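You operate a simulated robot arm through the tools that you are given. There is no shell and no other tool. Be economical: measure what you need, move in short steps, check, and stop when the job is done.

Carry out the task below with a simulated robot arm. There is one attempt and no reset: what you move stays moved.

TASK
File the burr off the clamped axle bar and take it out of the vise.
Fine: grey flat file, back where it lay; open the vise, stand the bar on the bench top. Set down upright: grey flat file, axle bar. What is to be rubbed or washed off counts as gone when no trace of it is left.
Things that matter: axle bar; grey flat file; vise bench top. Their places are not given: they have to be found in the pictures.

It is judged by the outcome, as a careful person would: the job done as asked, and still so three seconds after it is handed in. It fails if anything else is knocked over, pushed out of place, dropped, spilled or broken.

THE ROBOT
A 6-joint arm with a two-finger parallel gripper, fixed in place. Base frame: the origin is at the foot of the arm, x ahead of it, y to its left, z up; the work surface is at about z = 0. Readings come in m, degrees, newtons and seconds.
With the tool pointing down near the work surface it reaches from about 0.14 to 0.58 m from the base axis. Its first joint turns from -66.0 to 66.0 degrees. Payload 2.1 kg.
The tool frame sits at the grasp point between the pads (the TCP): z along the fingers, y along the line on which they close. The tips reach 0.03 m beyond it. The gripper opens to 0.094 m. The fingers are 0.028 m wide and 0.01 m thick; the gripper's body (0.05 by 0.096 m) begins 0.055 m behind the TCP.
Orientation is told as [roll, pitch, yaw] about the base's x, y, z axes, in that order, counted from this pose: with the fingers straight down and closing along the base's y, the tool's x points along the base's -x, its y along +y and its z along -z.

THE INTERFACE
- The arm moves only by the tool drive_tool. Its argument "increments" is a list of rows, each a list of 6 numbers: the shift along the tool's x, y, z in m, then the turn, a rotation vector about the tool's x, y, z in degrees. In form: [[dx, dy, dz, wx, wy, wz], ...]. A call has 1 to 8 rows; each row is the pose to reach, as a shift and turn from the pose commanded when the call began, along the tool's axes at that moment. "gripper" is the closure in counts, from 0 (fully open) to 255 (shut), set as the call begins (left out, the last holds). Each row takes 0.2 s and may step no farther than 0.05 m and 8.6 degrees from the row before; otherwise, or with a gripper value out of range, the whole call is refused. A pose out of reach is approached as far as the arm can. The call stops where the force on the tool passes 90 N (or 10 N more than at its start, if that is more) or the arm is blocked; 0.2 s more then pass. The fingers move at their own pace (about 0.072 m/s each) and stop on an object; they squeeze with about 43 N. The grip force told is the motor's: it shows also when the fingers shut on nothing. Time passes only in rows, and 0.2 s behind the last, so rows that repeat a pose let the fingers close. The reply holds the time, the measured pose of the TCP, the force on the tool along the base axes, the opening and the grip force, in the units named above and with some noise, with the torque about the TCP (base axes, N m) and any sound that the robot's microphone picked up.
- Cameras (640 x 400 px; columns grow to the right, rows downward): "scene" is fixed at [0.032, -0.3566, 0.4958]; the picture's right is [0.93, -0.36, 0.00], its down [-0.17, -0.43, -0.89] and it looks along [0.32, 0.83, -0.46] (base axes); focal length 214 px, centre (320, 200). "wrist" rides on the gripper at [0.076, 0.014, -0.103] in the tool frame; the picture's right is [-0.18, 0.98, 0.00], its down [-0.75, -0.14, -0.64] and it looks along [-0.63, -0.12, 0.77] (tool axes); focal length 243 px, centre (320, 200).
- grab_frame(camera): a new picture of that camera. The clock stands still meanwhile.
- locate(camera, pixels): for up to 12 pixels [column, row] of the newest picture of that camera ("zoom" is the newest enlarged one), the place [x, y, z] in the base frame of the surface seen there, good to about 0.002 m. The clock stands still meanwhile.
- close_up(camera, box): a new picture of the part [left, top, right, bottom] of that camera's present view, enlarged. The clock stands still meanwhile.
- sign_off(): hands the job in; it is judged then, once.

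Work in short steps. Measure before you move; look again where a grasp or a placing could have gone wrong, and mend it. You have 80 turns and 38 pictures in all, those below and enlarged ones among them. Open the gripper and draw the arm clear of the work before you hand the job in, unless the task says otherwise; then end with one line.

The tools are called after "Emit:" as name(argument=value, ...) on one line, values as JSON. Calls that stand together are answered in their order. drive_tool: Moves the arm, as the interface text tells. Its arguments: {"type":"object","properties":{"increments":{"type":"array","items":{"type":"array","items":{"type":"number"}}},"gripper":{"type":"number"}},"required":["increments"]} The other tools are called the same way: grab_frame (camera) takes a picture; locate (camera, pixels) gives the place of the surface under pixels of a picture; close_up (camera, box) takes an enlarged picture of a part of a camera's view; sign_off () hands the job in.

At the start:

```text
clock: 0.0
eef_pos: [0.2562, -0.0579, 0.4241]
orientation: [0.0, 0.0, 0.2]
force: [0.7, 0.4, 0.6]
wrist_torque: [-0.03, 0.01, -0.01]
opening: 0.094
grasp_force: 0.1
```

scene: 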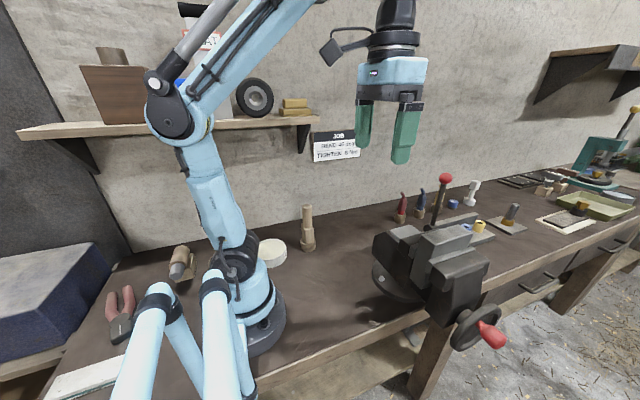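
wrist: 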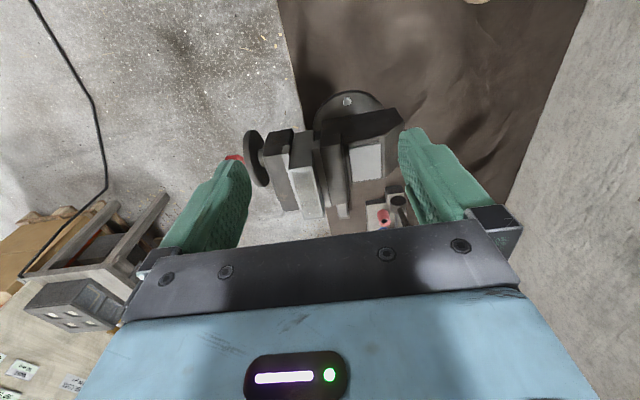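

The scene shows a vise around (430,260) and a job card at (335,145). I enlarge the vise area and the card first.

Emit:
close_up(camera="scene", box=[360, 160, 540, 360])

Emit:
close_up(camera="scene", box=[290, 110, 390, 180])

```text
2.00 times, centred on (450, 260) of scene
```

zoom: 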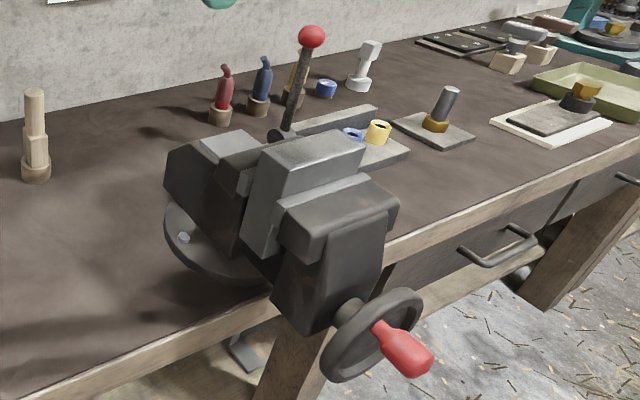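

```text
5.71 times, centred on (340, 145) of scene
```

zoom: 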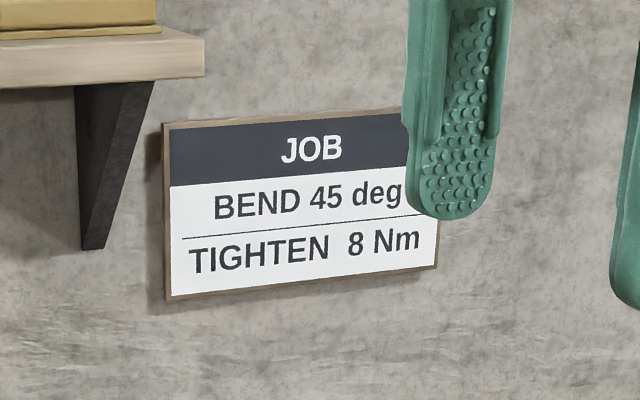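

The vise has a red-ball lever and a handwheel; the bar isn't obvious. I look from the wrist camera and the right-hand end, and measure.

Emit:
close_up(camera="wrist", box=[220, 70, 440, 240])

Emit:
close_up(camera="scene", box=[380, 160, 640, 260])

Emit:
locate(camera="scene", pixels=[[445, 178], [438, 210], [468, 236], [425, 240], [480, 226], [513, 210], [449, 266], [480, 330], [400, 235], [440, 240], [452, 250], [420, 210]])

```text
2.35 times, centred on (330, 155) of wrist
```

zoom: 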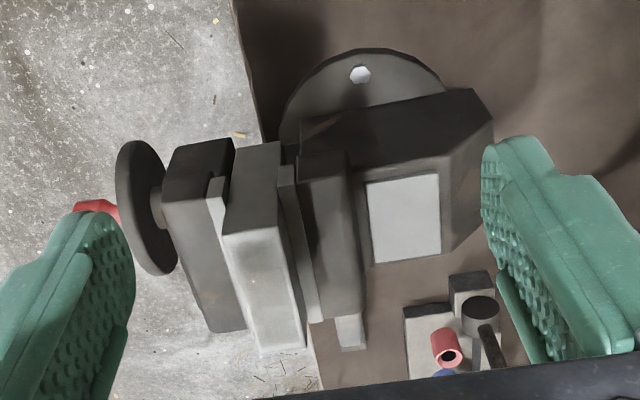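

```text
2.46 times, centred on (510, 210) of scene
```

zoom: 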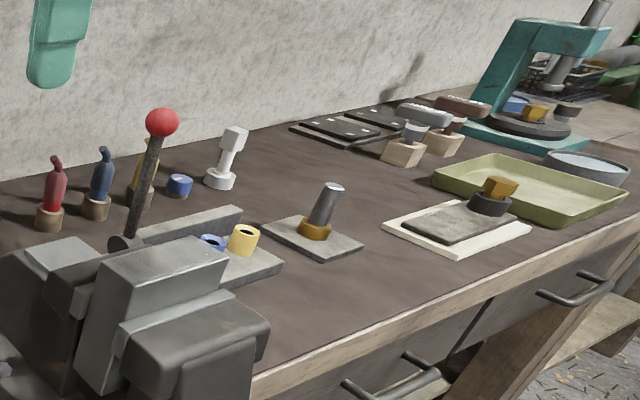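

```text
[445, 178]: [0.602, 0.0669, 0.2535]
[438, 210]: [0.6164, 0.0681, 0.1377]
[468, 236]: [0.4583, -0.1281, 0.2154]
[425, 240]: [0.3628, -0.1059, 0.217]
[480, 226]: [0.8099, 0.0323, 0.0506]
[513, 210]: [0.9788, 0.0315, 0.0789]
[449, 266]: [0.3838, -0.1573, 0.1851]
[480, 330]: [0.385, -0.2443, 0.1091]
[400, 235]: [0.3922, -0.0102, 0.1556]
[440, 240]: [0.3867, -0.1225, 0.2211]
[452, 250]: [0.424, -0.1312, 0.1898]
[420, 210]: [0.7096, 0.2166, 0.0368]
```

The bar seems to be the block between jaws at about x 0.36–0.46, y −0.12, top z 0.22. Now I look for the file: the left of the bench and the items within reach.

Emit:
close_up(camera="scene", box=[40, 190, 360, 400])

Emit:
locate(camera="scene", pixels=[[308, 210], [308, 245], [180, 262], [184, 275], [120, 320], [85, 380], [402, 215], [421, 210], [470, 195], [550, 182], [270, 252], [400, 260]])

```text
1.90 times, centred on (200, 295) of scene
```

zoom: 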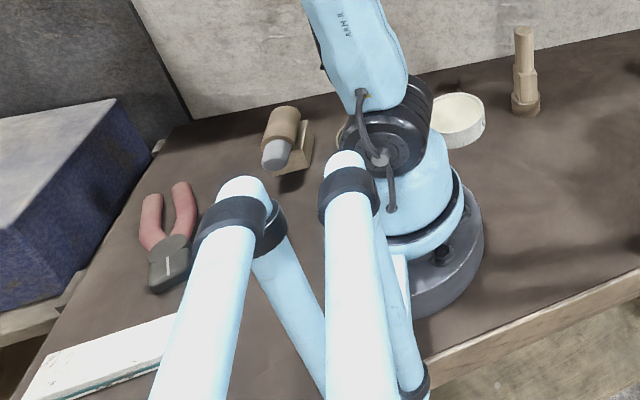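

```text
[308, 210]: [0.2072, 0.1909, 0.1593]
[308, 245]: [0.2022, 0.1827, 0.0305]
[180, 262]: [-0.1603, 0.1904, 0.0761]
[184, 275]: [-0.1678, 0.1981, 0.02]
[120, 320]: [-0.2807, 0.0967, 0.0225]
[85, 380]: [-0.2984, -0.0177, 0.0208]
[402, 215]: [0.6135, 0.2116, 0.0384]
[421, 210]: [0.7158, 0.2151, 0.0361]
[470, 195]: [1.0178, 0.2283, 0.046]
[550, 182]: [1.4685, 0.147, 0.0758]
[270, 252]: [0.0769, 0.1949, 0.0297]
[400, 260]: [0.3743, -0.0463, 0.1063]
```

The only unfamiliar upright object in reach is the tan one at (308,228). I enlarge it.

Emit:
close_up(camera="scene", box=[278, 190, 342, 262])

Emit:
close_up(camera="scene", box=[365, 200, 465, 300])

```text
5.56 times, centred on (310, 226) of scene
```

zoom: 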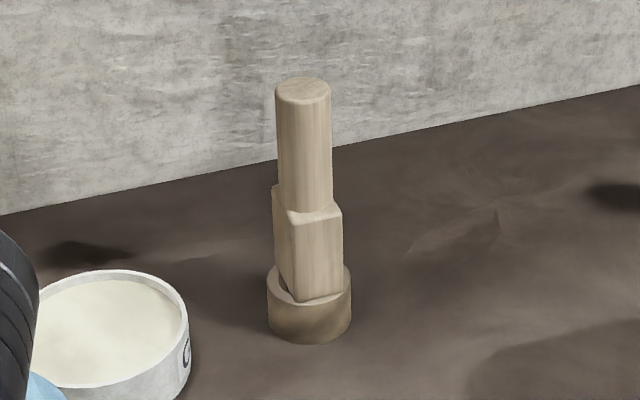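

```text
4.00 times, centred on (415, 250) of scene
```

zoom: 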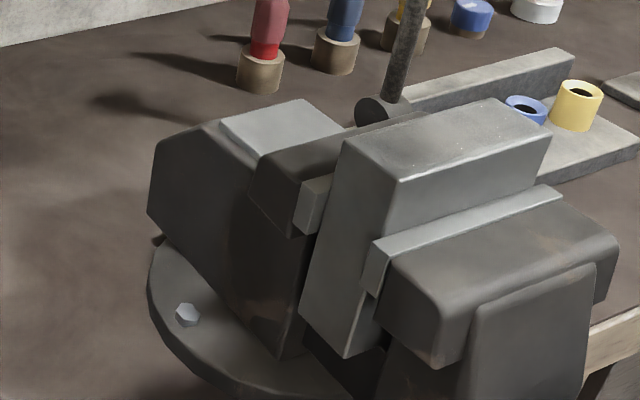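

The tan object is a wooden mallet, not the file. I move the wrist camera left (+y) to look behind the vise and deeper along the bench.

Emit:
drive_tool(increments=[[0.02, 0.05, 0, 0, 0, 0], [0.04, 0.1, 0, 0, 0, 0], [0.06, 0.15, 0, 0, 0, 0], [0.06, 0.15, 0, 0, 8, 0], [0.06, 0.15, 0, 0, 16, 0], [0.06, 0.15, 0, 0, 24, 0]])

Emit:
grab_frame(camera="wrist")

Emit:
grab_frame(camera="scene")

```text
refused: row 1 steps farther than a row can; nothing moved
```

```text
28 pictures are left
```

wrist: 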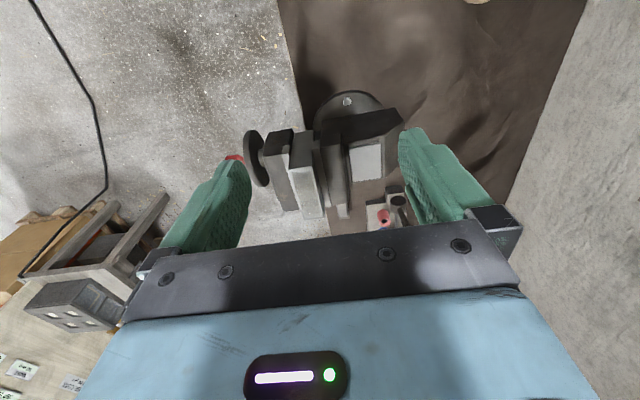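

```text
27 pictures are left
```

scene: 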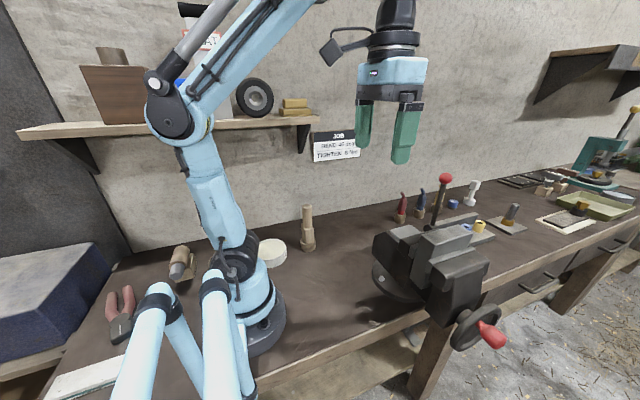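

My first row was too long; I redo the move in smaller rows.

Emit:
drive_tool(increments=[[0.015, 0.04, 0, 0, 0, 0], [0.03, 0.08, 0, 0, 0, 0], [0.045, 0.12, 0, 0, 0, 0], [0.06, 0.16, 0, 0, 0, 0], [0.06, 0.16, 0, 0, 8, 0], [0.06, 0.16, 0, 0, 16, 0]])

```text
clock: 1.4
eef_pos: [0.1957, 0.1035, 0.4242]
orientation: [0.0, 16.1, 0.1]
force: [0.0, -0.3, -0.7]
wrist_torque: [-0.02, -0.02, -0.01]
opening: 0.0941
grasp_force: 0.0
```

Emit:
grab_frame(camera="wrist")

```text
26 pictures are left
```

wrist: 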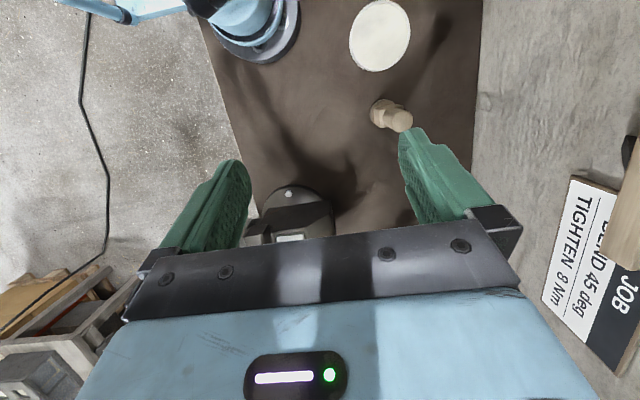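

The tilt looked back toward the base: the tan tool is at (390,115). I tilt the other way to see behind and beyond the vise.

Emit:
close_up(camera="wrist", box=[360, 90, 420, 140])

Emit:
drive_tool(increments=[[0, 0, 0, 0, -8, 0], [0, 0, 0, 0, -16, 0], [0, 0, 0, 0, -24, 0], [0, 0, 0, 0, -32, 0], [0, 0, 0, 0, -40, 0], [0, 0, 0, 0, -48, 0]])

```text
8.00 times, centred on (390, 115) of wrist
```

zoom: 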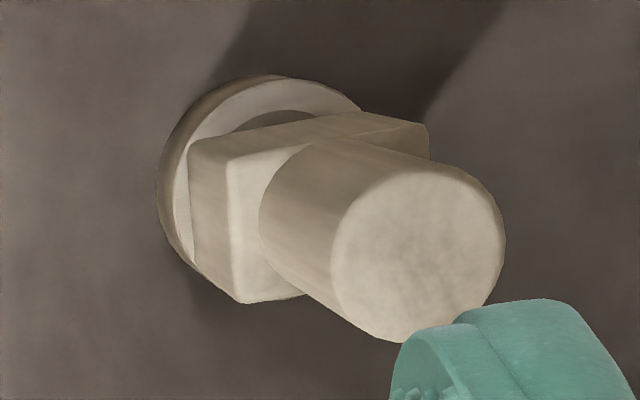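

```text
clock: 2.8
eef_pos: [0.1962, 0.1019, 0.4234]
orientation: [0.0, -32.2, 0.0]
force: [-0.2, 1.0, 0.1]
wrist_torque: [0.0, -0.01, -0.02]
opening: 0.094
grasp_force: 0.1
```

That looks like a wooden tool (handle and flat head) standing in a cup. Now the forward view.

Emit:
grab_frame(camera="wrist")

```text
24 pictures are left
```

wrist: 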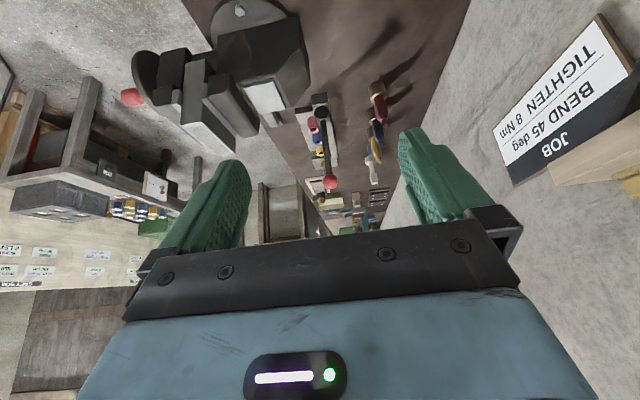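

A small light piece shows at (270,118) beside the jaw's far end; I enlarge the vise from this side.

Emit:
close_up(camera="wrist", box=[110, 0, 310, 160])

Emit:
close_up(camera="wrist", box=[250, 70, 420, 240])

```text
2.50 times, centred on (210, 80) of wrist
```

zoom: 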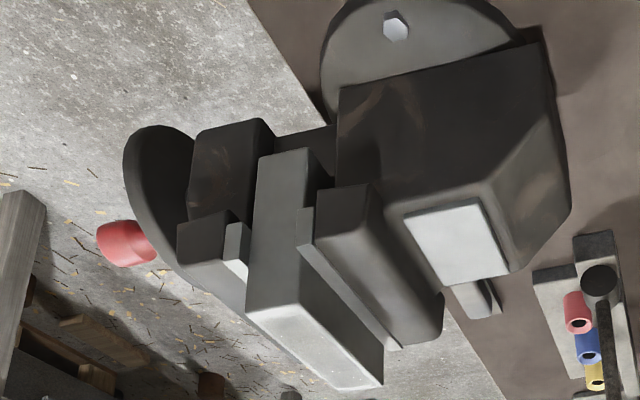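

```text
2.35 times, centred on (335, 155) of wrist
```

zoom: 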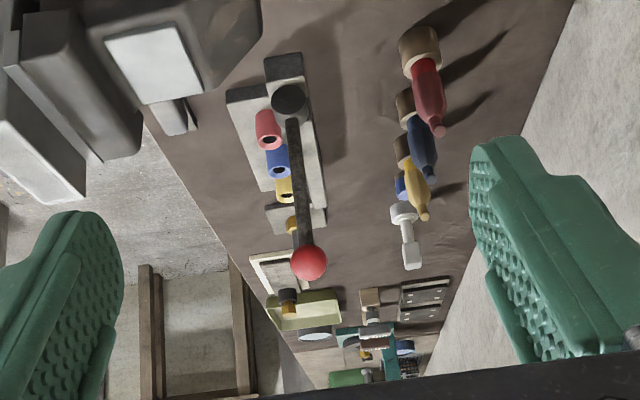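

A grey object stands behind the vise at about (302,120) in the full view / (172,115) in the last zoom. I measure it and the vise parts.

Emit:
locate(camera="zoom", pixels=[[165, 110], [180, 130], [192, 128], [170, 105], [155, 60], [400, 60], [270, 130]])

Emit:
locate(camera="wrist", pixels=[[210, 118], [185, 115], [235, 150], [178, 90], [232, 90], [250, 125], [203, 90], [165, 95], [264, 118], [298, 118], [285, 112]])

Emit:
close_up(camera="wrist", box=[250, 80, 320, 140])

```text
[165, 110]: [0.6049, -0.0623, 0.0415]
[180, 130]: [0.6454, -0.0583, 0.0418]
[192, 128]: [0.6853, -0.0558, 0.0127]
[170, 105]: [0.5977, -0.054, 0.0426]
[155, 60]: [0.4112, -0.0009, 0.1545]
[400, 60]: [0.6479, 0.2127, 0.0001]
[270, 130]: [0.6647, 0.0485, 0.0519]
```

```text
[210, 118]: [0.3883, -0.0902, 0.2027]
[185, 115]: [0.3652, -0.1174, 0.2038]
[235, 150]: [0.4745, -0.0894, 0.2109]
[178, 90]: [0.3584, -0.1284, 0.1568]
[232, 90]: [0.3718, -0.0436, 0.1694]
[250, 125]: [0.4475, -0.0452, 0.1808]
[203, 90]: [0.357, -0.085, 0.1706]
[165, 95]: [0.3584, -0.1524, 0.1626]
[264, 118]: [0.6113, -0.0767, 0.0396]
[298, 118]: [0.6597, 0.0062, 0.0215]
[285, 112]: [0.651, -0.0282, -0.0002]
```

```text
6.67 times, centred on (285, 110) of wrist
```

zoom: 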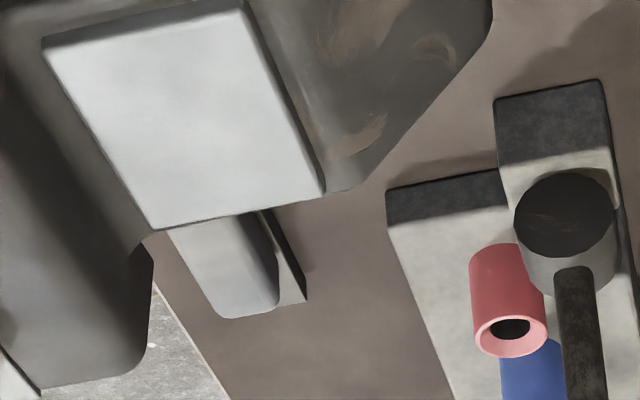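

There is a grey flat piece lying at roughly x 0.60–0.67, y −0.06, z 0.04, half hidden by the vise: likely the file. I move above it for a clear view.

Emit:
drive_tool(increments=[[-0.034, -0.016, 0.021, 0, 6.4, 0], [-0.068, -0.032, 0.042, 0, 12.8, 0], [-0.102, -0.048, 0.063, 0, 19.2, 0], [-0.136, -0.064, 0.084, 0, 25.6, 0], [-0.17, -0.08, 0.106, 0, 32, 0]])

Emit:
grab_frame(camera="wrist")

```text
clock: 4.0
eef_pos: [0.3894, 0.0209, 0.4173]
orientation: [0.0, 0.0, 0.1]
force: [0.6, -0.1, -0.6]
wrist_torque: [0.0, 0.01, -0.01]
opening: 0.0943
grasp_force: 0.0
out of reach, approached as far as the arm can: row 5
```

```text
20 pictures are left
```

wrist: 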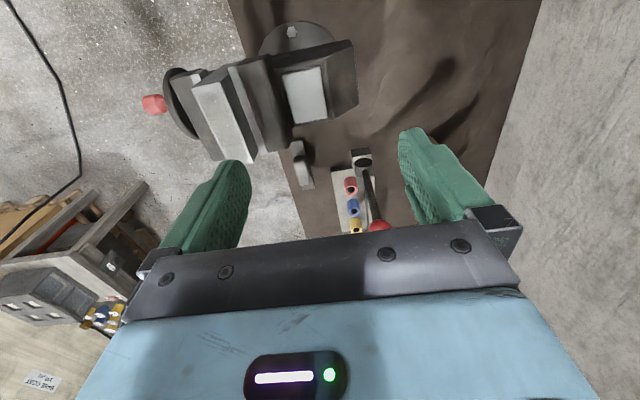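

The grey flat piece shows wholly at (302,165). I enlarge it and measure.

Emit:
close_up(camera="wrist", box=[270, 125, 340, 205])

Emit:
locate(camera="wrist", pixels=[[296, 143], [304, 150], [302, 185], [312, 187], [298, 160], [303, 172], [321, 170], [195, 85], [228, 68], [218, 160], [252, 152], [225, 110]])

```text
5.00 times, centred on (305, 165) of wrist
```

zoom: 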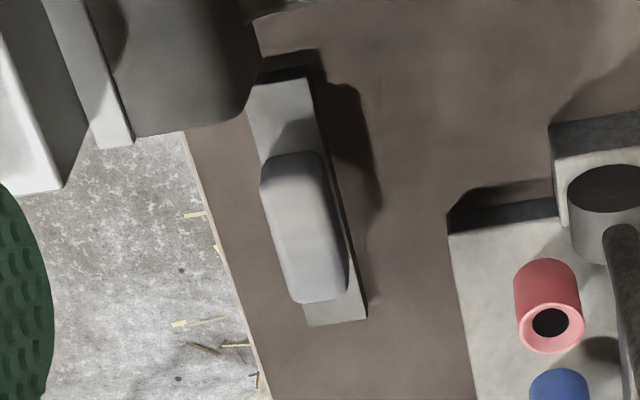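

```text
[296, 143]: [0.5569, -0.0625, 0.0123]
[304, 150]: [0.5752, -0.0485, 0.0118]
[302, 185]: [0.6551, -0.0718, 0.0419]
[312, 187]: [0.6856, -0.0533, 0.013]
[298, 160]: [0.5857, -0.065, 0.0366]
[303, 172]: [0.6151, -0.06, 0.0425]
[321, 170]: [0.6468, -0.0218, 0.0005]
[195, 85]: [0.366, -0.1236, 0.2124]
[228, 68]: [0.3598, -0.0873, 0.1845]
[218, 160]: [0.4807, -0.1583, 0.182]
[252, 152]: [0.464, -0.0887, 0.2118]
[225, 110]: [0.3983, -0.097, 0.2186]
```

The file is a flat plate (x 0.555–0.685, y≈−0.06, z to 0.013) with a bar handle on top (x 0.575–0.655, z 0.042). Now I look for the burr on the bar.

Emit:
close_up(camera="wrist", box=[140, 40, 300, 180])

Emit:
close_up(camera="scene", box=[430, 215, 510, 275])

```text
2.86 times, centred on (220, 110) of wrist
```

zoom: 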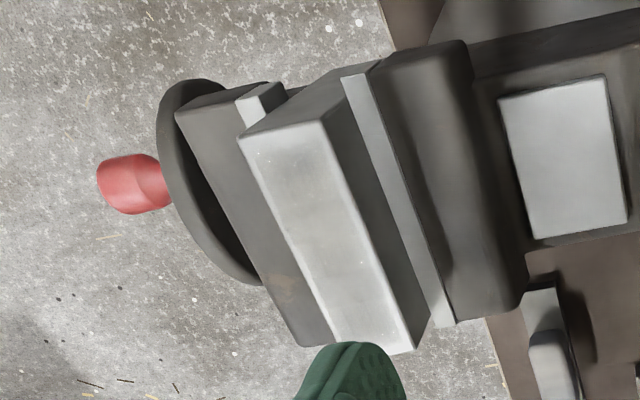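

```text
6.67 times, centred on (470, 245) of scene
```

zoom: 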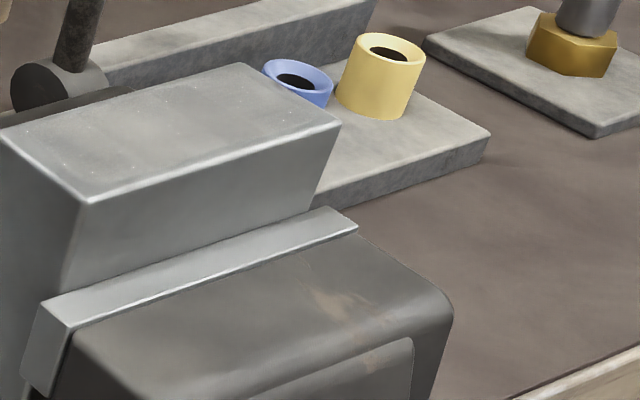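

Faint bright specks lie on the bar's top face (the burr). I measure the top face's corners and the jaw faces in this zoom.

Emit:
locate(camera="zoom", pixels=[[10, 135], [85, 195], [332, 125], [240, 70], [65, 165], [150, 130], [200, 220], [70, 320], [350, 222], [200, 265], [240, 340], [320, 290]])

Emit:
locate(camera="scene", pixels=[[438, 290], [448, 300], [470, 325], [482, 312], [455, 345], [490, 335], [500, 342], [484, 324], [466, 340], [497, 312], [462, 318], [430, 280]])

Emit:
close_up(camera="scene", box=[420, 270, 520, 370])

```text
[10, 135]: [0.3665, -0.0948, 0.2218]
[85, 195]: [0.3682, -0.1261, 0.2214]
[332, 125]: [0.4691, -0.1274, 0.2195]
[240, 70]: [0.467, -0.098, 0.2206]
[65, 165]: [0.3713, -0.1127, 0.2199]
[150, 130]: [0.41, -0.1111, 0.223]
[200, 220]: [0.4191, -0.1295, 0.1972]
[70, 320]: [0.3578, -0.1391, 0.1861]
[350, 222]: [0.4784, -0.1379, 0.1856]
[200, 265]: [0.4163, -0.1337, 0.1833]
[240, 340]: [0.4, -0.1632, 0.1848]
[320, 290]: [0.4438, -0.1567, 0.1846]
```

```text
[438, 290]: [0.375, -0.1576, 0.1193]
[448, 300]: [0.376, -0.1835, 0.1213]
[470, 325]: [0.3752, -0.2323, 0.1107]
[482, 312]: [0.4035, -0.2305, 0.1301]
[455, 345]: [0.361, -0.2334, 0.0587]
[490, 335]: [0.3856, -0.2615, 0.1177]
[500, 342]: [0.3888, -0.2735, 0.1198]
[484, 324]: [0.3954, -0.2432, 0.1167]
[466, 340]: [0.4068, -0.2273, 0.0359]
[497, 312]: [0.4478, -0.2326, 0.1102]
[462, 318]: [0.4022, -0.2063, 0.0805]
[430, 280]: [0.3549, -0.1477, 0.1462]
```

```text
4.00 times, centred on (470, 320) of scene
```

zoom: 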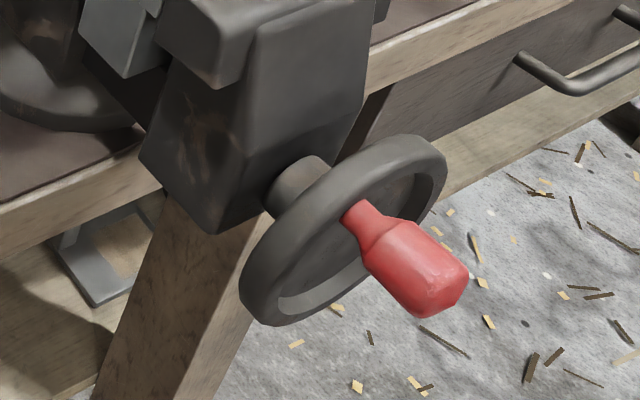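

The bar's top face is x 0.363–0.470, y −0.095…−0.128, z 0.22; its specks are to be filed off. The wrist camera would come close to the vise when I reach for the file, so I turn the gripper half round first (camera to the far side).

Emit:
drive_tool(increments=[[0.01, 0, 0.01, 0, 0, 8.18], [0.02, 0, 0.02, 0, 0, 16.36], [0.02, 0, 0.03, 0, 0, 24.54], [0.02, 0, 0.04, 0, 0, 32.72], [0.02, 0, 0.05, 0, 0, 40.9], [0.02, 0, 0.06, 0, 0, 49.1], [0.02, 0, 0.06, 0, 0, 57.3], [0.02, 0, 0.06, 0, 0, 65.45]])

Emit:
drive_tool(increments=[[0, 0, 0, 0, 0, 8.18], [0, 0, 0, 0, 0, 16.36], [0, 0, 0, 0, 0, 24.54], [0, 0, 0, 0, 0, 32.72], [0, 0, 0, 0, 0, 40.9], [0, 0, 0, 0, 0, 49.1], [0, 0, 0, 0, 0, 57.3], [0, 0, 0, 0, 0, 65.45]])

Emit:
drive_tool(increments=[[0, 0, 0, 0, 0, 8.18], [0, 0, 0, 0, 0, 16.36], [0, 0, 0, 0, 0, 24.54], [0, 0, 0, 0, 0, 32.72], [0, 0, 0, 0, 0, 40.9], [0, 0, 0, 0, 0, 49.1]])

```text
clock: 5.8
eef_pos: [0.3707, 0.021, 0.3563]
orientation: [0.1, -0.1, -65.6]
force: [-0.5, -0.1, -0.1]
wrist_torque: [0.02, -0.01, 0.0]
opening: 0.0939
grasp_force: 0.0
```

```text
clock: 7.6
eef_pos: [0.3716, 0.0217, 0.357]
orientation: [0.0, 0.1, -130.9]
force: [-1.4, -0.2, -0.6]
wrist_torque: [0.01, -0.01, -0.03]
opening: 0.0939
grasp_force: 0.0
```

```text
clock: 9.0
eef_pos: [0.3663, -0.039, 0.3576]
orientation: [-0.6, 0.2, -179.0]
force: [-0.9, -0.2, 0.7]
wrist_torque: [0.02, 0.06, 0.01]
opening: 0.0942
grasp_force: 0.0
out of reach, approached as far as the arm can: row 5, 6
```

The half turn is done (yaw −179). Now I move over the near end of the file handle, still above the vise height.

Emit:
drive_tool(increments=[[0.04, 0.004, 0.01, 0, 0, 0], [0.085, 0.008, 0.02, 0, 0, 0], [0.13, 0.014, 0.05, 0, 0, 0], [0.165, 0.018, 0.08, 0, 0, 0], [0.195, 0.021, 0.12, 0, 0, 0], [0.21, 0.021, 0.16, 0, 0, 0]])

```text
refused: row 3 steps farther than a row can; nothing moved
```

A row was slightly too long; I shorten it.

Emit:
drive_tool(increments=[[0.04, 0.004, 0.01, 0, 0, 0], [0.08, 0.008, 0.02, 0, 0, 0], [0.12, 0.012, 0.04, 0, 0, 0], [0.155, 0.018, 0.07, 0, 0, 0], [0.185, 0.021, 0.1, 0, 0, 0], [0.205, 0.021, 0.14, 0, 0, 0], [0.21, 0.021, 0.17, 0, 0, 0]])

Emit:
grab_frame(camera="wrist")

```text
clock: 10.6
eef_pos: [0.5666, -0.0696, 0.1846]
orientation: [-0.2, 0.1, -179.5]
force: [-0.2, -0.4, 0.2]
wrist_torque: [0.01, -0.02, 0.01]
opening: 0.0941
grasp_force: 0.1
out of reach, approached as far as the arm can: row 1, 2, 3, 4, 5, 6, 7
```

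```text
15 pictures are left
```

wrist: 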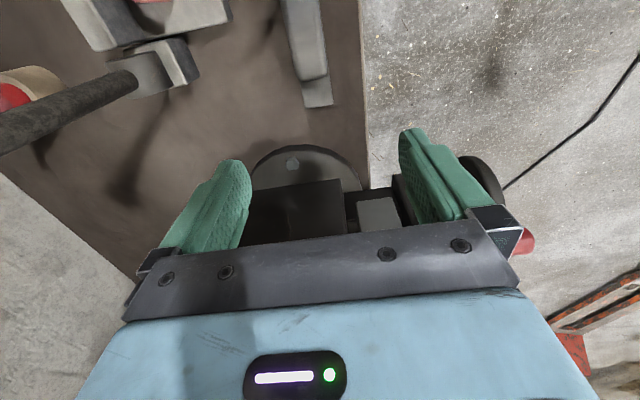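

The file shows at the top (285–330, 0–108). I measure its handle edges.

Emit:
locate(camera="wrist", pixels=[[310, 98], [300, 75], [326, 75], [313, 75], [292, 40], [322, 40], [308, 40], [285, 8], [318, 8], [327, 104], [306, 106]])

```text
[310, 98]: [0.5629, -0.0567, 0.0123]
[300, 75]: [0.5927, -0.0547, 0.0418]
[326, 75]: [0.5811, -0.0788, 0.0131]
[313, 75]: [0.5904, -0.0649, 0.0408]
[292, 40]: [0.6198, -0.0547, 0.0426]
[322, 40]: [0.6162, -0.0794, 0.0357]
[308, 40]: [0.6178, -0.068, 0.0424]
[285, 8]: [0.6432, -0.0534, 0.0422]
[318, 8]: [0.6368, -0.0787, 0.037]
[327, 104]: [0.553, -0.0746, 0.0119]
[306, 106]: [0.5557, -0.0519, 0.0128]
```

Handle centre y ≈ −0.067, from x≈0.583 outward. I go down to z≈0.10 while moving forward, and check how far it reaches.

Emit:
drive_tool(increments=[[0.01, 0, 0.04, 0, 0, 0], [0.025, 0, 0.08, 0, 0, 0]])

```text
clock: 11.2
eef_pos: [0.587, -0.0724, 0.1039]
orientation: [-0.2, 0.1, -179.5]
force: [0.8, -1.2, 0.0]
wrist_torque: [-0.02, 0.0, 0.01]
opening: 0.094
grasp_force: 0.1
out of reach, approached as far as the arm can: row 2
```

It reaches x 0.587 vertically. A 10° forward tilt gives a better purchase; I tilt, correct y and yaw slightly, then go to just above the handle.

Emit:
drive_tool(increments=[[0, -0.003, 0, 0, 5, -1], [0, -0.005, 0, 0, 10, -2], [0.01, -0.005, 0.015, 0, 10, -2]])

```text
clock: 12.0
eef_pos: [0.5974, -0.0675, 0.0897]
orientation: [0.2, 10.2, -178.0]
force: [-0.8, -0.4, -0.3]
wrist_torque: [-0.03, -0.02, 0.0]
opening: 0.0941
grasp_force: 0.2
```

Aligned. I lower straight onto the handle to z≈0.048.

Emit:
drive_tool(increments=[[-0.001, 0, 0.02, 0, 0, 0], [-0.002, 0, 0.042, 0, 0, 0]])

Emit:
grab_frame(camera="wrist")

```text
clock: 12.6
eef_pos: [0.602, -0.0685, 0.0471]
orientation: [0.3, 10.2, -178.0]
force: [0.0, 1.1, 0.4]
wrist_torque: [0.01, 0.05, -0.04]
opening: 0.094
grasp_force: 0.0
```

```text
14 pictures are left
```

wrist: 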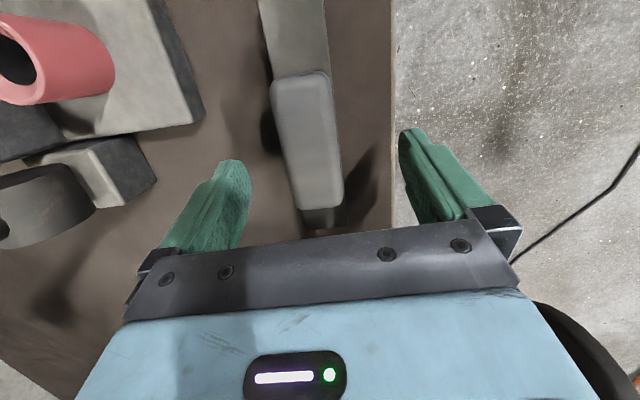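

The handle stands between the fingers. I close, and let it settle.

Emit:
drive_tool(increments=[[0, 0, 0, 0, 0, 0], [0, 0, 0, 0, 0, 0], [0, 0, 0, 0, 0, 0], [0, 0, 0, 0, 0, 0]], gripper=255)

```text
clock: 13.6
eef_pos: [0.6024, -0.068, 0.0476]
orientation: [0.1, 10.1, -178.0]
force: [-0.1, -0.9, 0.3]
wrist_torque: [0.0, -0.02, -0.03]
opening: 0.0336
grasp_force: 43.4
```

Held (opening 0.034, 43 N). I lift it clear, drawing back a little as I rise.

Emit:
drive_tool(increments=[[0.0035, 0, -0.0205, 0, 0, 0], [0.002, 0, -0.06, 0, 0, 0], [-0.006, 0, -0.09, 0, 0, 0], [-0.0135, 0, -0.1243, 0, 0, 0], [-0.0163, 0, -0.1655, 0, 0, 0], [-0.019, 0, -0.2066, 0, 0, 0], [-0.012, 0, -0.246, 0, 0, 0]])

Emit:
grab_frame(camera="wrist")

```text
clock: 15.2
eef_pos: [0.5471, -0.0681, 0.2856]
orientation: [0.3, 10.1, -178.0]
force: [0.1, 0.1, -2.7]
wrist_torque: [-0.02, 0.04, -0.02]
opening: 0.0337
grasp_force: 43.1
```

```text
13 pictures are left
```

wrist: 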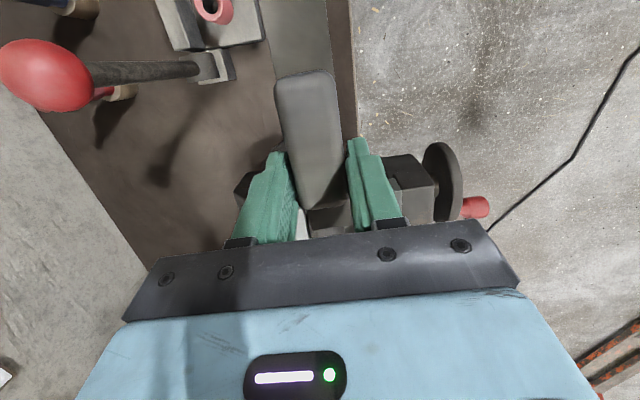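

The file hangs level in the grip. I carry it over the bar's top, z≈0.30.

Emit:
drive_tool(increments=[[-0.025, 0.007, -0.02, 0, 0, 0], [-0.06, 0.018, -0.032, 0, 0, 0], [-0.1, 0.028, -0.038, 0, 0, 0], [-0.1386, 0.038, -0.0399, 0, 0, 0]])

```text
clock: 16.2
eef_pos: [0.404, -0.1123, 0.3003]
orientation: [0.2, 10.1, -177.9]
force: [0.0, 0.2, -1.9]
wrist_torque: [-0.01, 0.02, -0.01]
opening: 0.0334
grasp_force: 42.9
```

Over the bar. I lower until the file just touches.

Emit:
drive_tool(increments=[[-0.0026, 0, 0.0148, 0, 0, 0], [-0.0049, 0, 0.0276, 0, 0, 0], [-0.0056, 0, 0.0315, 0, 0, 0], [-0.006, 0, 0.0335, 0, 0, 0]])

```text
clock: 17.2
eef_pos: [0.4048, -0.1114, 0.2675]
orientation: [0.2, 10.1, -177.8]
force: [-1.3, 1.0, 3.3]
wrist_torque: [-0.05, -0.26, 0.03]
opening: 0.0336
grasp_force: 43.3
```

Contact at about 5 N. I press a touch more and rub back and forth along the bar.

Emit:
drive_tool(increments=[[0, 0, 0.002, 0, 0, 0], [0.0293, 0.001, 0.0072, 0, 0, 0], [0, 0, 0.002, 0, 0, 0], [-0.0299, -0.001, -0.0033, 0, 0, 0], [0, 0, 0.002, 0, 0, 0], [0.0293, 0.001, 0.0072, 0, 0, 0], [-0.0, 0.0, 0.002, 0, 0, 0]])

```text
clock: 18.8
eef_pos: [0.4064, -0.1112, 0.2667]
orientation: [0.2, 10.2, -177.9]
force: [3.2, -0.1, 8.9]
wrist_torque: [-0.05, 0.33, 0.02]
opening: 0.0337
grasp_force: 43.2
```

About 11 N, steady. I repeat the strokes at both side offsets to cover the whole face.

Emit:
drive_tool(increments=[[0, 0.01, 0, 0, 0, 0], [0.0295, 0.011, 0.0052, 0, 0, 0], [0, 0.01, 0, 0, 0, 0], [-0.0295, 0.009, -0.0052, 0, 0, 0], [0, 0.01, 0, 0, 0, 0], [0.0295, 0.011, 0.0052, 0, 0, 0], [-0.0295, 0.009, -0.0052, 0, 0, 0], [0, 0.01, 0, 0, 0, 0]])

Emit:
drive_tool(increments=[[0, -0.02, 0, 0, 0, 0], [0.0295, -0.019, 0.0052, 0, 0, 0], [0, -0.02, 0, 0, 0, 0], [-0.0295, -0.021, -0.0052, 0, 0, 0], [0, -0.02, 0, 0, 0, 0], [0.0295, -0.019, 0.0052, 0, 0, 0], [-0.0295, -0.021, -0.0052, 0, 0, 0], [0, -0.01, 0, 0, 0, 0]])

```text
refused: row 7 steps farther than a row can; nothing moved
```

```text
refused: row 7 steps farther than a row can; nothing moved
```

Row 7 was too long in both; I fix that.

Emit:
drive_tool(increments=[[0, 0.01, 0, 0, 0, 0], [0.0295, 0.011, 0.0052, 0, 0, 0], [0, 0.01, 0, 0, 0, 0], [-0.0295, 0.009, -0.0052, 0, 0, 0], [0, 0.01, 0, 0, 0, 0], [0.0295, 0.011, 0.0052, 0, 0, 0], [0, 0.01, 0, 0, 0, 0], [-0.0295, 0.009, -0.0052, 0, 0, 0]])

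Emit:
drive_tool(increments=[[0, -0.018, 0, 0, 0, 0], [0.0295, -0.019, 0.0052, 0, 0, 0], [0.059, -0.018, 0.0104, 0, 0, 0], [0.0295, -0.019, 0.0052, 0, 0, 0], [0, -0.02, 0, 0, 0, 0], [0.0295, -0.019, 0.0052, 0, 0, 0], [0.059, -0.018, 0.0104, 0, 0, 0], [0.0295, -0.01, 0.0052, 0, 0, 0]])

```text
clock: 20.6
eef_pos: [0.3766, -0.1222, 0.2646]
orientation: [0.2, 10.2, -178.1]
force: [2.6, 0.3, 1.1]
wrist_torque: [-0.01, 0.03, 0.04]
opening: 0.0339
grasp_force: 43.2
```

```text
clock: 22.4
eef_pos: [0.4064, -0.1097, 0.266]
orientation: [0.3, 10.1, -177.9]
force: [-0.2, -1.3, -2.7]
wrist_torque: [-0.02, 0.03, 0.0]
opening: 0.034
grasp_force: 43.1
```

The contact force dropped to nothing; I lift off and look.

Emit:
drive_tool(increments=[[0.007, 0, -0.039, 0, 0, 0], [0.014, -0.02, -0.075, 0, 0, 0], [0.014, -0.06, -0.09, 0, 0, 0]])

Emit:
close_up(camera="scene", box=[420, 170, 520, 270])

```text
clock: 23.2
eef_pos: [0.4021, -0.0512, 0.3568]
orientation: [0.2, 10.1, -178.1]
force: [0.4, 0.2, -2.3]
wrist_torque: [-0.02, 0.03, 0.0]
opening: 0.0336
grasp_force: 43.2
```

```text
4.00 times, centred on (470, 220) of scene
```

zoom: 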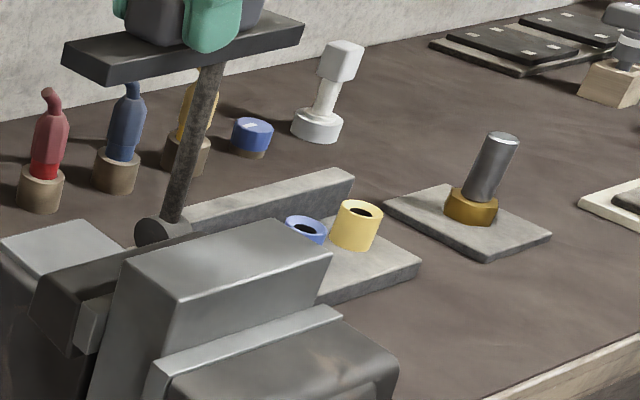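

The top face looks clean here; I check at the same magnification as before.

Emit:
close_up(camera="scene", box=[435, 220, 505, 264])

Emit:
locate(camera="zoom", pixels=[[200, 90], [320, 60], [100, 130], [350, 170]])

```text
9.09 times, centred on (470, 242) of scene
```

zoom: 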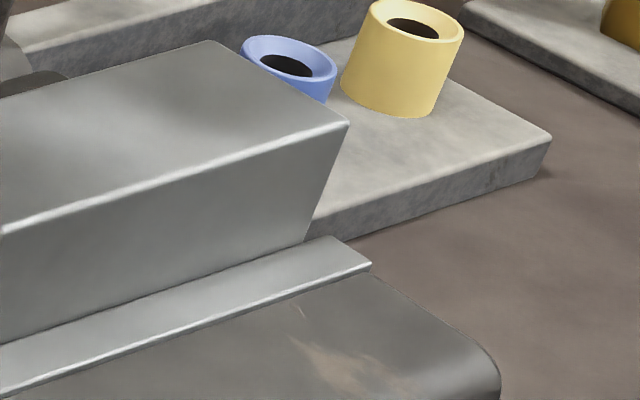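

```text
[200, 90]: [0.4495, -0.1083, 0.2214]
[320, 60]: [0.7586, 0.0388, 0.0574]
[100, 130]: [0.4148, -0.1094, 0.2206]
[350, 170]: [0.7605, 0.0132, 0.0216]
```

The burr is gone and the bar still sits at z 0.22. I carry the file back toward where it lay.

Emit:
drive_tool(increments=[[0.033, 0.0055, 0.023, 0, 0, 0], [0.065, 0.011, 0.046, 0, 0, 0], [0.098, 0.0165, 0.069, 0, 0, 0], [0.1305, 0.022, 0.0913, 0, 0, 0]])

```text
clock: 24.2
eef_pos: [0.5462, -0.0669, 0.2884]
orientation: [0.2, 10.1, -177.9]
force: [-0.5, 0.8, -2.7]
wrist_torque: [0.01, 0.05, -0.02]
opening: 0.0337
grasp_force: 42.8
```

Now down the same way I came up, to about 13 mm above rest.

Emit:
drive_tool(increments=[[-0.0079, 0, 0.0443, 0, 0, 0], [-0.0149, 0, 0.0837, 0, 0, 0], [-0.012, 0.0005, 0.1249, 0, 0, 0], [-0.0083, 0.001, 0.1611, 0, 0, 0], [0.0012, 0.002, 0.1933, 0, 0, 0], [0.0125, 0.003, 0.2156, 0, 0, 0], [0.0153, 0.003, 0.2344, 0, 0, 0]])

Emit:
grab_frame(camera="wrist")

```text
clock: 25.8
eef_pos: [0.6039, -0.0693, 0.0614]
orientation: [0.2, 10.2, -177.8]
force: [0.3, 0.6, -2.1]
wrist_torque: [0.02, 0.03, -0.02]
opening: 0.0337
grasp_force: 42.4
```

```text
10 pictures are left
```

wrist: 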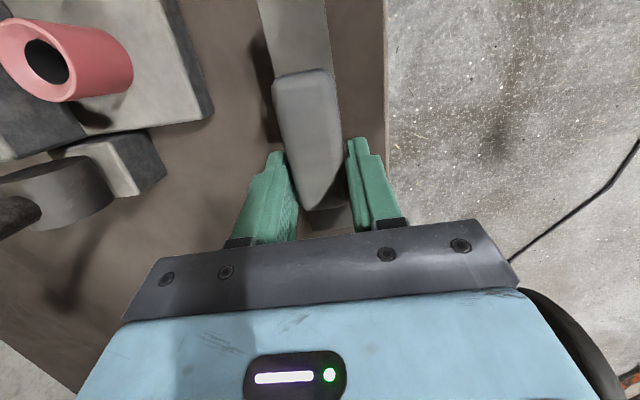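

Well aligned. I lower in fine steps until the base touches the bench.

Emit:
drive_tool(increments=[[-0.003, -0.001, 0.008, 0, 0, 0], [-0.0035, -0.001, 0.0118, 0, 0, 0], [-0.0038, -0.001, 0.0138, 0, 0, 0]])

```text
clock: 26.6
eef_pos: [0.6033, -0.0686, 0.0458]
orientation: [0.2, 10.1, -177.9]
force: [-0.1, -0.3, -2.1]
wrist_torque: [0.0, 0.06, -0.04]
opening: 0.0337
grasp_force: 42.8
```

Emit:
drive_tool(increments=[[-0.0002, 0, 0.001, 0, 0, 0], [-0.0004, 0, 0.002, 0, 0, 0]])

```text
clock: 27.2
eef_pos: [0.6018, -0.0691, 0.0443]
orientation: [0.2, 10.1, -177.9]
force: [0.8, -0.4, -2.7]
wrist_torque: [-0.05, 0.06, -0.02]
opening: 0.0339
grasp_force: 43.2
```

Still no contact; I continue in 1 mm steps.

Emit:
drive_tool(increments=[[-0.0002, 0, 0.001, 0, 0, 0], [-0.0004, 0, 0.002, 0, 0, 0]])

```text
clock: 27.8
eef_pos: [0.6026, -0.0685, 0.0448]
orientation: [0.2, 10.0, -177.9]
force: [-6.3, 0.9, 14.6]
wrist_torque: [-0.19, -0.76, -0.03]
opening: 0.0338
grasp_force: 43.0
```

Contact (about 17 N). I ease 1.5 mm and open.

Emit:
drive_tool(increments=[[0.0003, 0, -0.0015, 0, 0, 0]])

Emit:
drive_tool(increments=[[0, 0, 0, 0, 0, 0], [0, 0, 0, 0, 0, 0], [0, 0, 0, 0, 0, 0], [0, 0, 0, 0, 0, 0], [0.0035, 0, -0.02, 0, 0, 0], [0.007, 0, -0.042, 0, 0, 0]], gripper=0)

Emit:
grab_frame(camera="wrist")

```text
clock: 28.2
eef_pos: [0.6017, -0.0686, 0.0438]
orientation: [0.1, 10.1, -177.9]
force: [-1.3, -0.3, -0.5]
wrist_torque: [-0.05, -0.09, 0.0]
opening: 0.0337
grasp_force: 43.1
```

```text
clock: 29.6
eef_pos: [0.6023, -0.0693, 0.0887]
orientation: [0.2, 10.1, -177.9]
force: [-0.2, 0.4, 0.2]
wrist_torque: [0.04, -0.01, 0.03]
opening: 0.0938
grasp_force: 0.0
```

```text
9 pictures are left
```

wrist: 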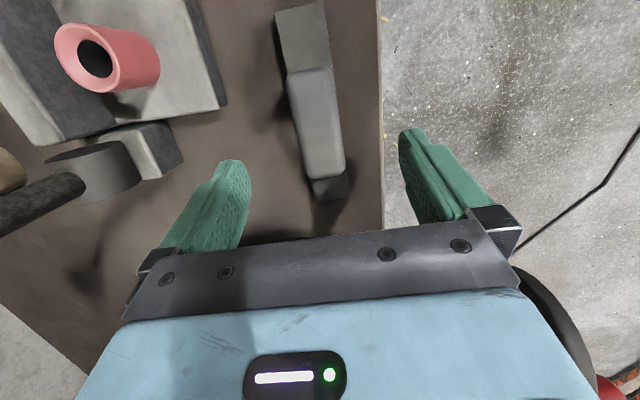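

Emit:
locate(camera="wrist", pixels=[[314, 197], [346, 192], [275, 15], [324, 5], [288, 90], [332, 90], [318, 125]])

```text
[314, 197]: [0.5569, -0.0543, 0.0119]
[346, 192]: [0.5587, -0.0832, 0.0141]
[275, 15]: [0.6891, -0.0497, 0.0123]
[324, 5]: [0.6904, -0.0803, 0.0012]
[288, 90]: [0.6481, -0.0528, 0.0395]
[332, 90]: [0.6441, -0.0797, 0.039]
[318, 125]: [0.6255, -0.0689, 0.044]
```

The file is back within about 2 mm and lies flat. Now for the vise: I rise and draw back over the bar, then level the tool and go out in front of the vise.

Emit:
drive_tool(increments=[[-0.0127, 0, -0.0429, 0, 0, 0], [-0.0205, 0, -0.0849, 0, 0, 0], [-0.0233, 0, -0.1261, 0, 0, 0], [-0.0262, 0, -0.1672, 0, 0, 0], [-0.0192, 0, -0.2066, 0, 0, 0], [-0.0635, 0, -0.2145, 0, 0, 0], [-0.103, 0, -0.2215, 0, 0, 0]])

Emit:
drive_tool(increments=[[0, 0, 0, 0, -5, 0], [0, 0, 0, 0, -10, 0], [-0.015, 0.045, -0.0026, 0, -10, 0], [-0.03, 0.09, -0.0052, 0, -10, 0], [-0.045, 0.135, -0.0078, 0, -10, 0], [-0.059, 0.18, -0.0105, 0, -10, 0], [-0.059, 0.2, -0.0105, 0, -10, 0]])

```text
clock: 31.2
eef_pos: [0.4621, -0.0724, 0.2869]
orientation: [0.3, 10.1, -177.8]
force: [-0.2, -0.9, 0.2]
wrist_torque: [-0.02, -0.01, 0.03]
opening: 0.0942
grasp_force: 0.2
```

```text
clock: 32.8
eef_pos: [0.4097, -0.2746, 0.2883]
orientation: [0.2, 0.1, -177.9]
force: [-0.2, -0.8, -0.2]
wrist_torque: [0.03, -0.04, -0.01]
opening: 0.0939
grasp_force: 0.1
```

I rotate the gripper to yaw +90 (camera toward −y, away from the vise).

Emit:
drive_tool(increments=[[0, 0, 0, 0, 0, -8.375], [0, 0, 0, 0, 0, -16.75], [0, 0, 0, 0, 0, -25.125], [0, 0, 0, 0, 0, -33.5], [0, 0, 0, 0, 0, -41.875], [0, 0, 0, 0, 0, -50.25], [0, 0, 0, 0, 0, -58.625], [0, 0, 0, 0, 0, -67]])

Emit:
drive_tool(increments=[[0, 0, 0, 0, 0, -8.375], [0, 0, 0, 0, 0, -16.75], [0, 0, 0, 0, 0, -25.125], [0, 0, 0, 0, 0, -33.5], [0, 0, 0, 0, 0, -41.875], [0, 0, 0, 0, 0, -50.25], [0, 0, 0, 0, 0, -58.625], [0, 0, 0, 0, 0, -67]])

Emit:
drive_tool(increments=[[0, 0, 0, 0, 0, -8.375], [0, 0, 0, 0, 0, -16.75], [0, 0, 0, 0, 0, -25.125], [0, 0, 0, 0, 0, -33.5], [0, 0, 0, 0, 0, -41.875], [0, 0, 0, 0, 0, -50.25], [0, 0, 0, 0, 0, -58.625], [0, 0, 0, 0, 0, -67]])

Emit:
drive_tool(increments=[[0, 0, 0, 0, 0, -8.375], [0, 0, 0, 0, 0, -16.75], [0, 0, 0, 0, 0, -25.125], [0, 0, 0, 0, 0, -33.5], [0, 0, 0, 0, 0, -41.875], [0, 0, 0, 0, 0, -50.25], [0, 0, 0, 0, 0, -58.625], [0, 0, 0, 0, 0, -67]])

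Emit:
grab_frame(camera="wrist")

```text
clock: 34.6
eef_pos: [0.4085, -0.2748, 0.2877]
orientation: [0.2, -0.1, -110.7]
force: [-0.1, 0.0, 0.8]
wrist_torque: [-0.03, -0.02, 0.02]
opening: 0.0942
grasp_force: 0.1
```

```text
clock: 36.4
eef_pos: [0.4081, -0.2749, 0.2865]
orientation: [-0.2, -0.2, -43.7]
force: [-0.6, 0.3, -0.1]
wrist_torque: [-0.01, -0.02, -0.02]
opening: 0.094
grasp_force: 0.0
```

```text
clock: 38.2
eef_pos: [0.4082, -0.2746, 0.2881]
orientation: [-0.2, 0.1, 23.1]
force: [0.4, -0.1, -0.3]
wrist_torque: [-0.03, 0.01, 0.01]
opening: 0.0937
grasp_force: 0.1
```

```text
clock: 40.0
eef_pos: [0.4085, -0.2742, 0.2879]
orientation: [0.0, 0.2, 90.2]
force: [-0.2, 0.4, -0.3]
wrist_torque: [0.02, -0.03, -0.03]
opening: 0.094
grasp_force: 0.2
```

```text
8 pictures are left
```

wrist: 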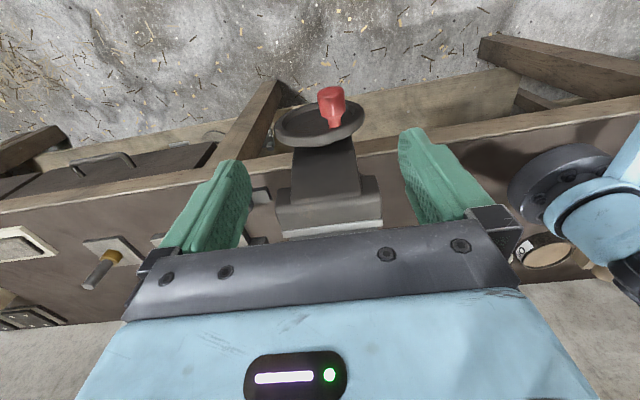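

Wheel and red handle show at (320,122) and (331,105). I measure the rim and the handle.

Emit:
locate(camera="wrist", pixels=[[280, 125], [359, 120], [320, 142], [318, 109], [330, 92], [322, 98], [342, 98], [332, 105], [334, 122], [345, 140], [295, 142], [363, 110]])

Emit:
close_up(camera="wrist", box=[260, 75, 380, 165])

```text
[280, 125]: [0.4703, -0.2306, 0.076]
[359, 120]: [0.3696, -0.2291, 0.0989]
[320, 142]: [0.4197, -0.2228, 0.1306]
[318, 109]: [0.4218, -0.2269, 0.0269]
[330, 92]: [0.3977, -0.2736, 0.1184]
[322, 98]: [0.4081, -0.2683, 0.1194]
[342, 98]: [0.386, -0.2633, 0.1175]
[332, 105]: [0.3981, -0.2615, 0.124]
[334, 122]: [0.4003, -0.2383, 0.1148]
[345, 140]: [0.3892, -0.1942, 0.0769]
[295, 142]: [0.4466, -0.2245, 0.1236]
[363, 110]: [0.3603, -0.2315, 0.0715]
```

```text
4.44 times, centred on (320, 120) of wrist
```

zoom: 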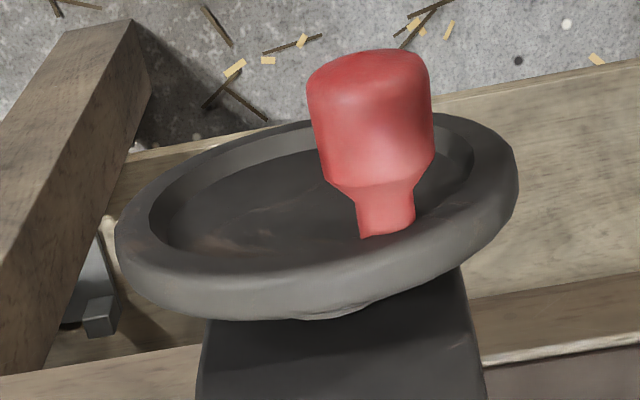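

Wheel centre ≈ (x 0.416, z 0.077), handle axis ≈ (0.397, 0.112), crank radius ≈ 0.040, handle y −0.25…−0.285. I lower over the handle and grip it.

Emit:
drive_tool(increments=[[-0.003, 0.006, 0.045, 0, 0, 0], [-0.004, 0.0115, 0.09, 0, 0, 0], [-0.004, 0.0115, 0.13, 0, 0, 0], [-0.004, 0.0115, 0.16, 0, 0, 0], [-0.004, 0.0115, 0.176, 0, 0, 0]])

Emit:
drive_tool(increments=[[0, 0, 0, 0, 0, 0], [0, 0, 0, 0, 0, 0], [0, 0, 0, 0, 0, 0], [0, 0, 0, 0, 0, 0], [0, 0, 0, 0, 0, 0]], gripper=255)

```text
clock: 41.2
eef_pos: [0.3974, -0.2709, 0.1113]
orientation: [-0.2, 0.2, 89.9]
force: [-0.6, 0.1, -0.2]
wrist_torque: [-0.02, 0.01, 0.01]
opening: 0.0939
grasp_force: 0.1
```

```text
clock: 42.4
eef_pos: [0.3984, -0.2706, 0.1131]
orientation: [-0.1, 0.2, 90.1]
force: [-5.9, 1.6, -3.4]
wrist_torque: [-0.06, 0.18, 0.06]
opening: 0.0322
grasp_force: 44.9
```

Gripped. I crank counter-clockwise (seen from the front) by about 25° first and watch the force.

Emit:
drive_tool(increments=[[0, 0.0051, 0.003, 0, 0, 0], [0, 0.0094, 0.0066, 0, 0, 0], [0, 0.0133, 0.0107, 0, 0, 0]])

```text
clock: 43.2
eef_pos: [0.384, -0.2707, 0.1016]
orientation: [-0.1, 0.1, 90.0]
force: [-5.6, -1.2, 11.5]
wrist_torque: [0.11, -0.16, 0.07]
opening: 0.0329
grasp_force: 44.9
```

It turns easily. I continue round the bottom in 20° rows, first to about 221°.

Emit:
drive_tool(increments=[[0, 0.0038, 0.006, 0, 0, 0], [0, 0.0068, 0.0122, 0, 0, 0], [0, 0.0085, 0.019, 0, 0, 0], [0, 0.0089, 0.026, 0, 0, 0], [0, 0.008, 0.033, 0, 0, 0], [0, 0.0063, 0.0397, 0, 0, 0], [0, -0.0009, 0.0517, 0, 0, 0]])

Emit:
grab_frame(camera="scene")

```text
clock: 44.7
eef_pos: [0.3772, -0.2722, 0.0633]
orientation: [0.2, -0.1, 90.2]
force: [-4.7, 0.1, 24.1]
wrist_torque: [0.33, -1.15, 0.16]
opening: 0.0298
grasp_force: 44.9
stopped in row 7: the force on the tool passed its limit at 133 N (the readings are from after the stop); the commanded pose is now the measured one
```

```text
6 pictures are left
```

scene: 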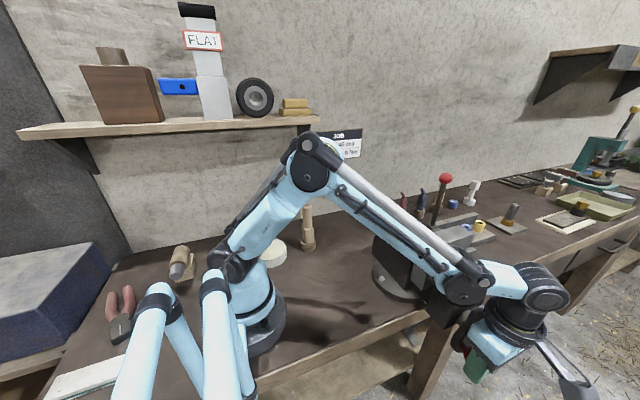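

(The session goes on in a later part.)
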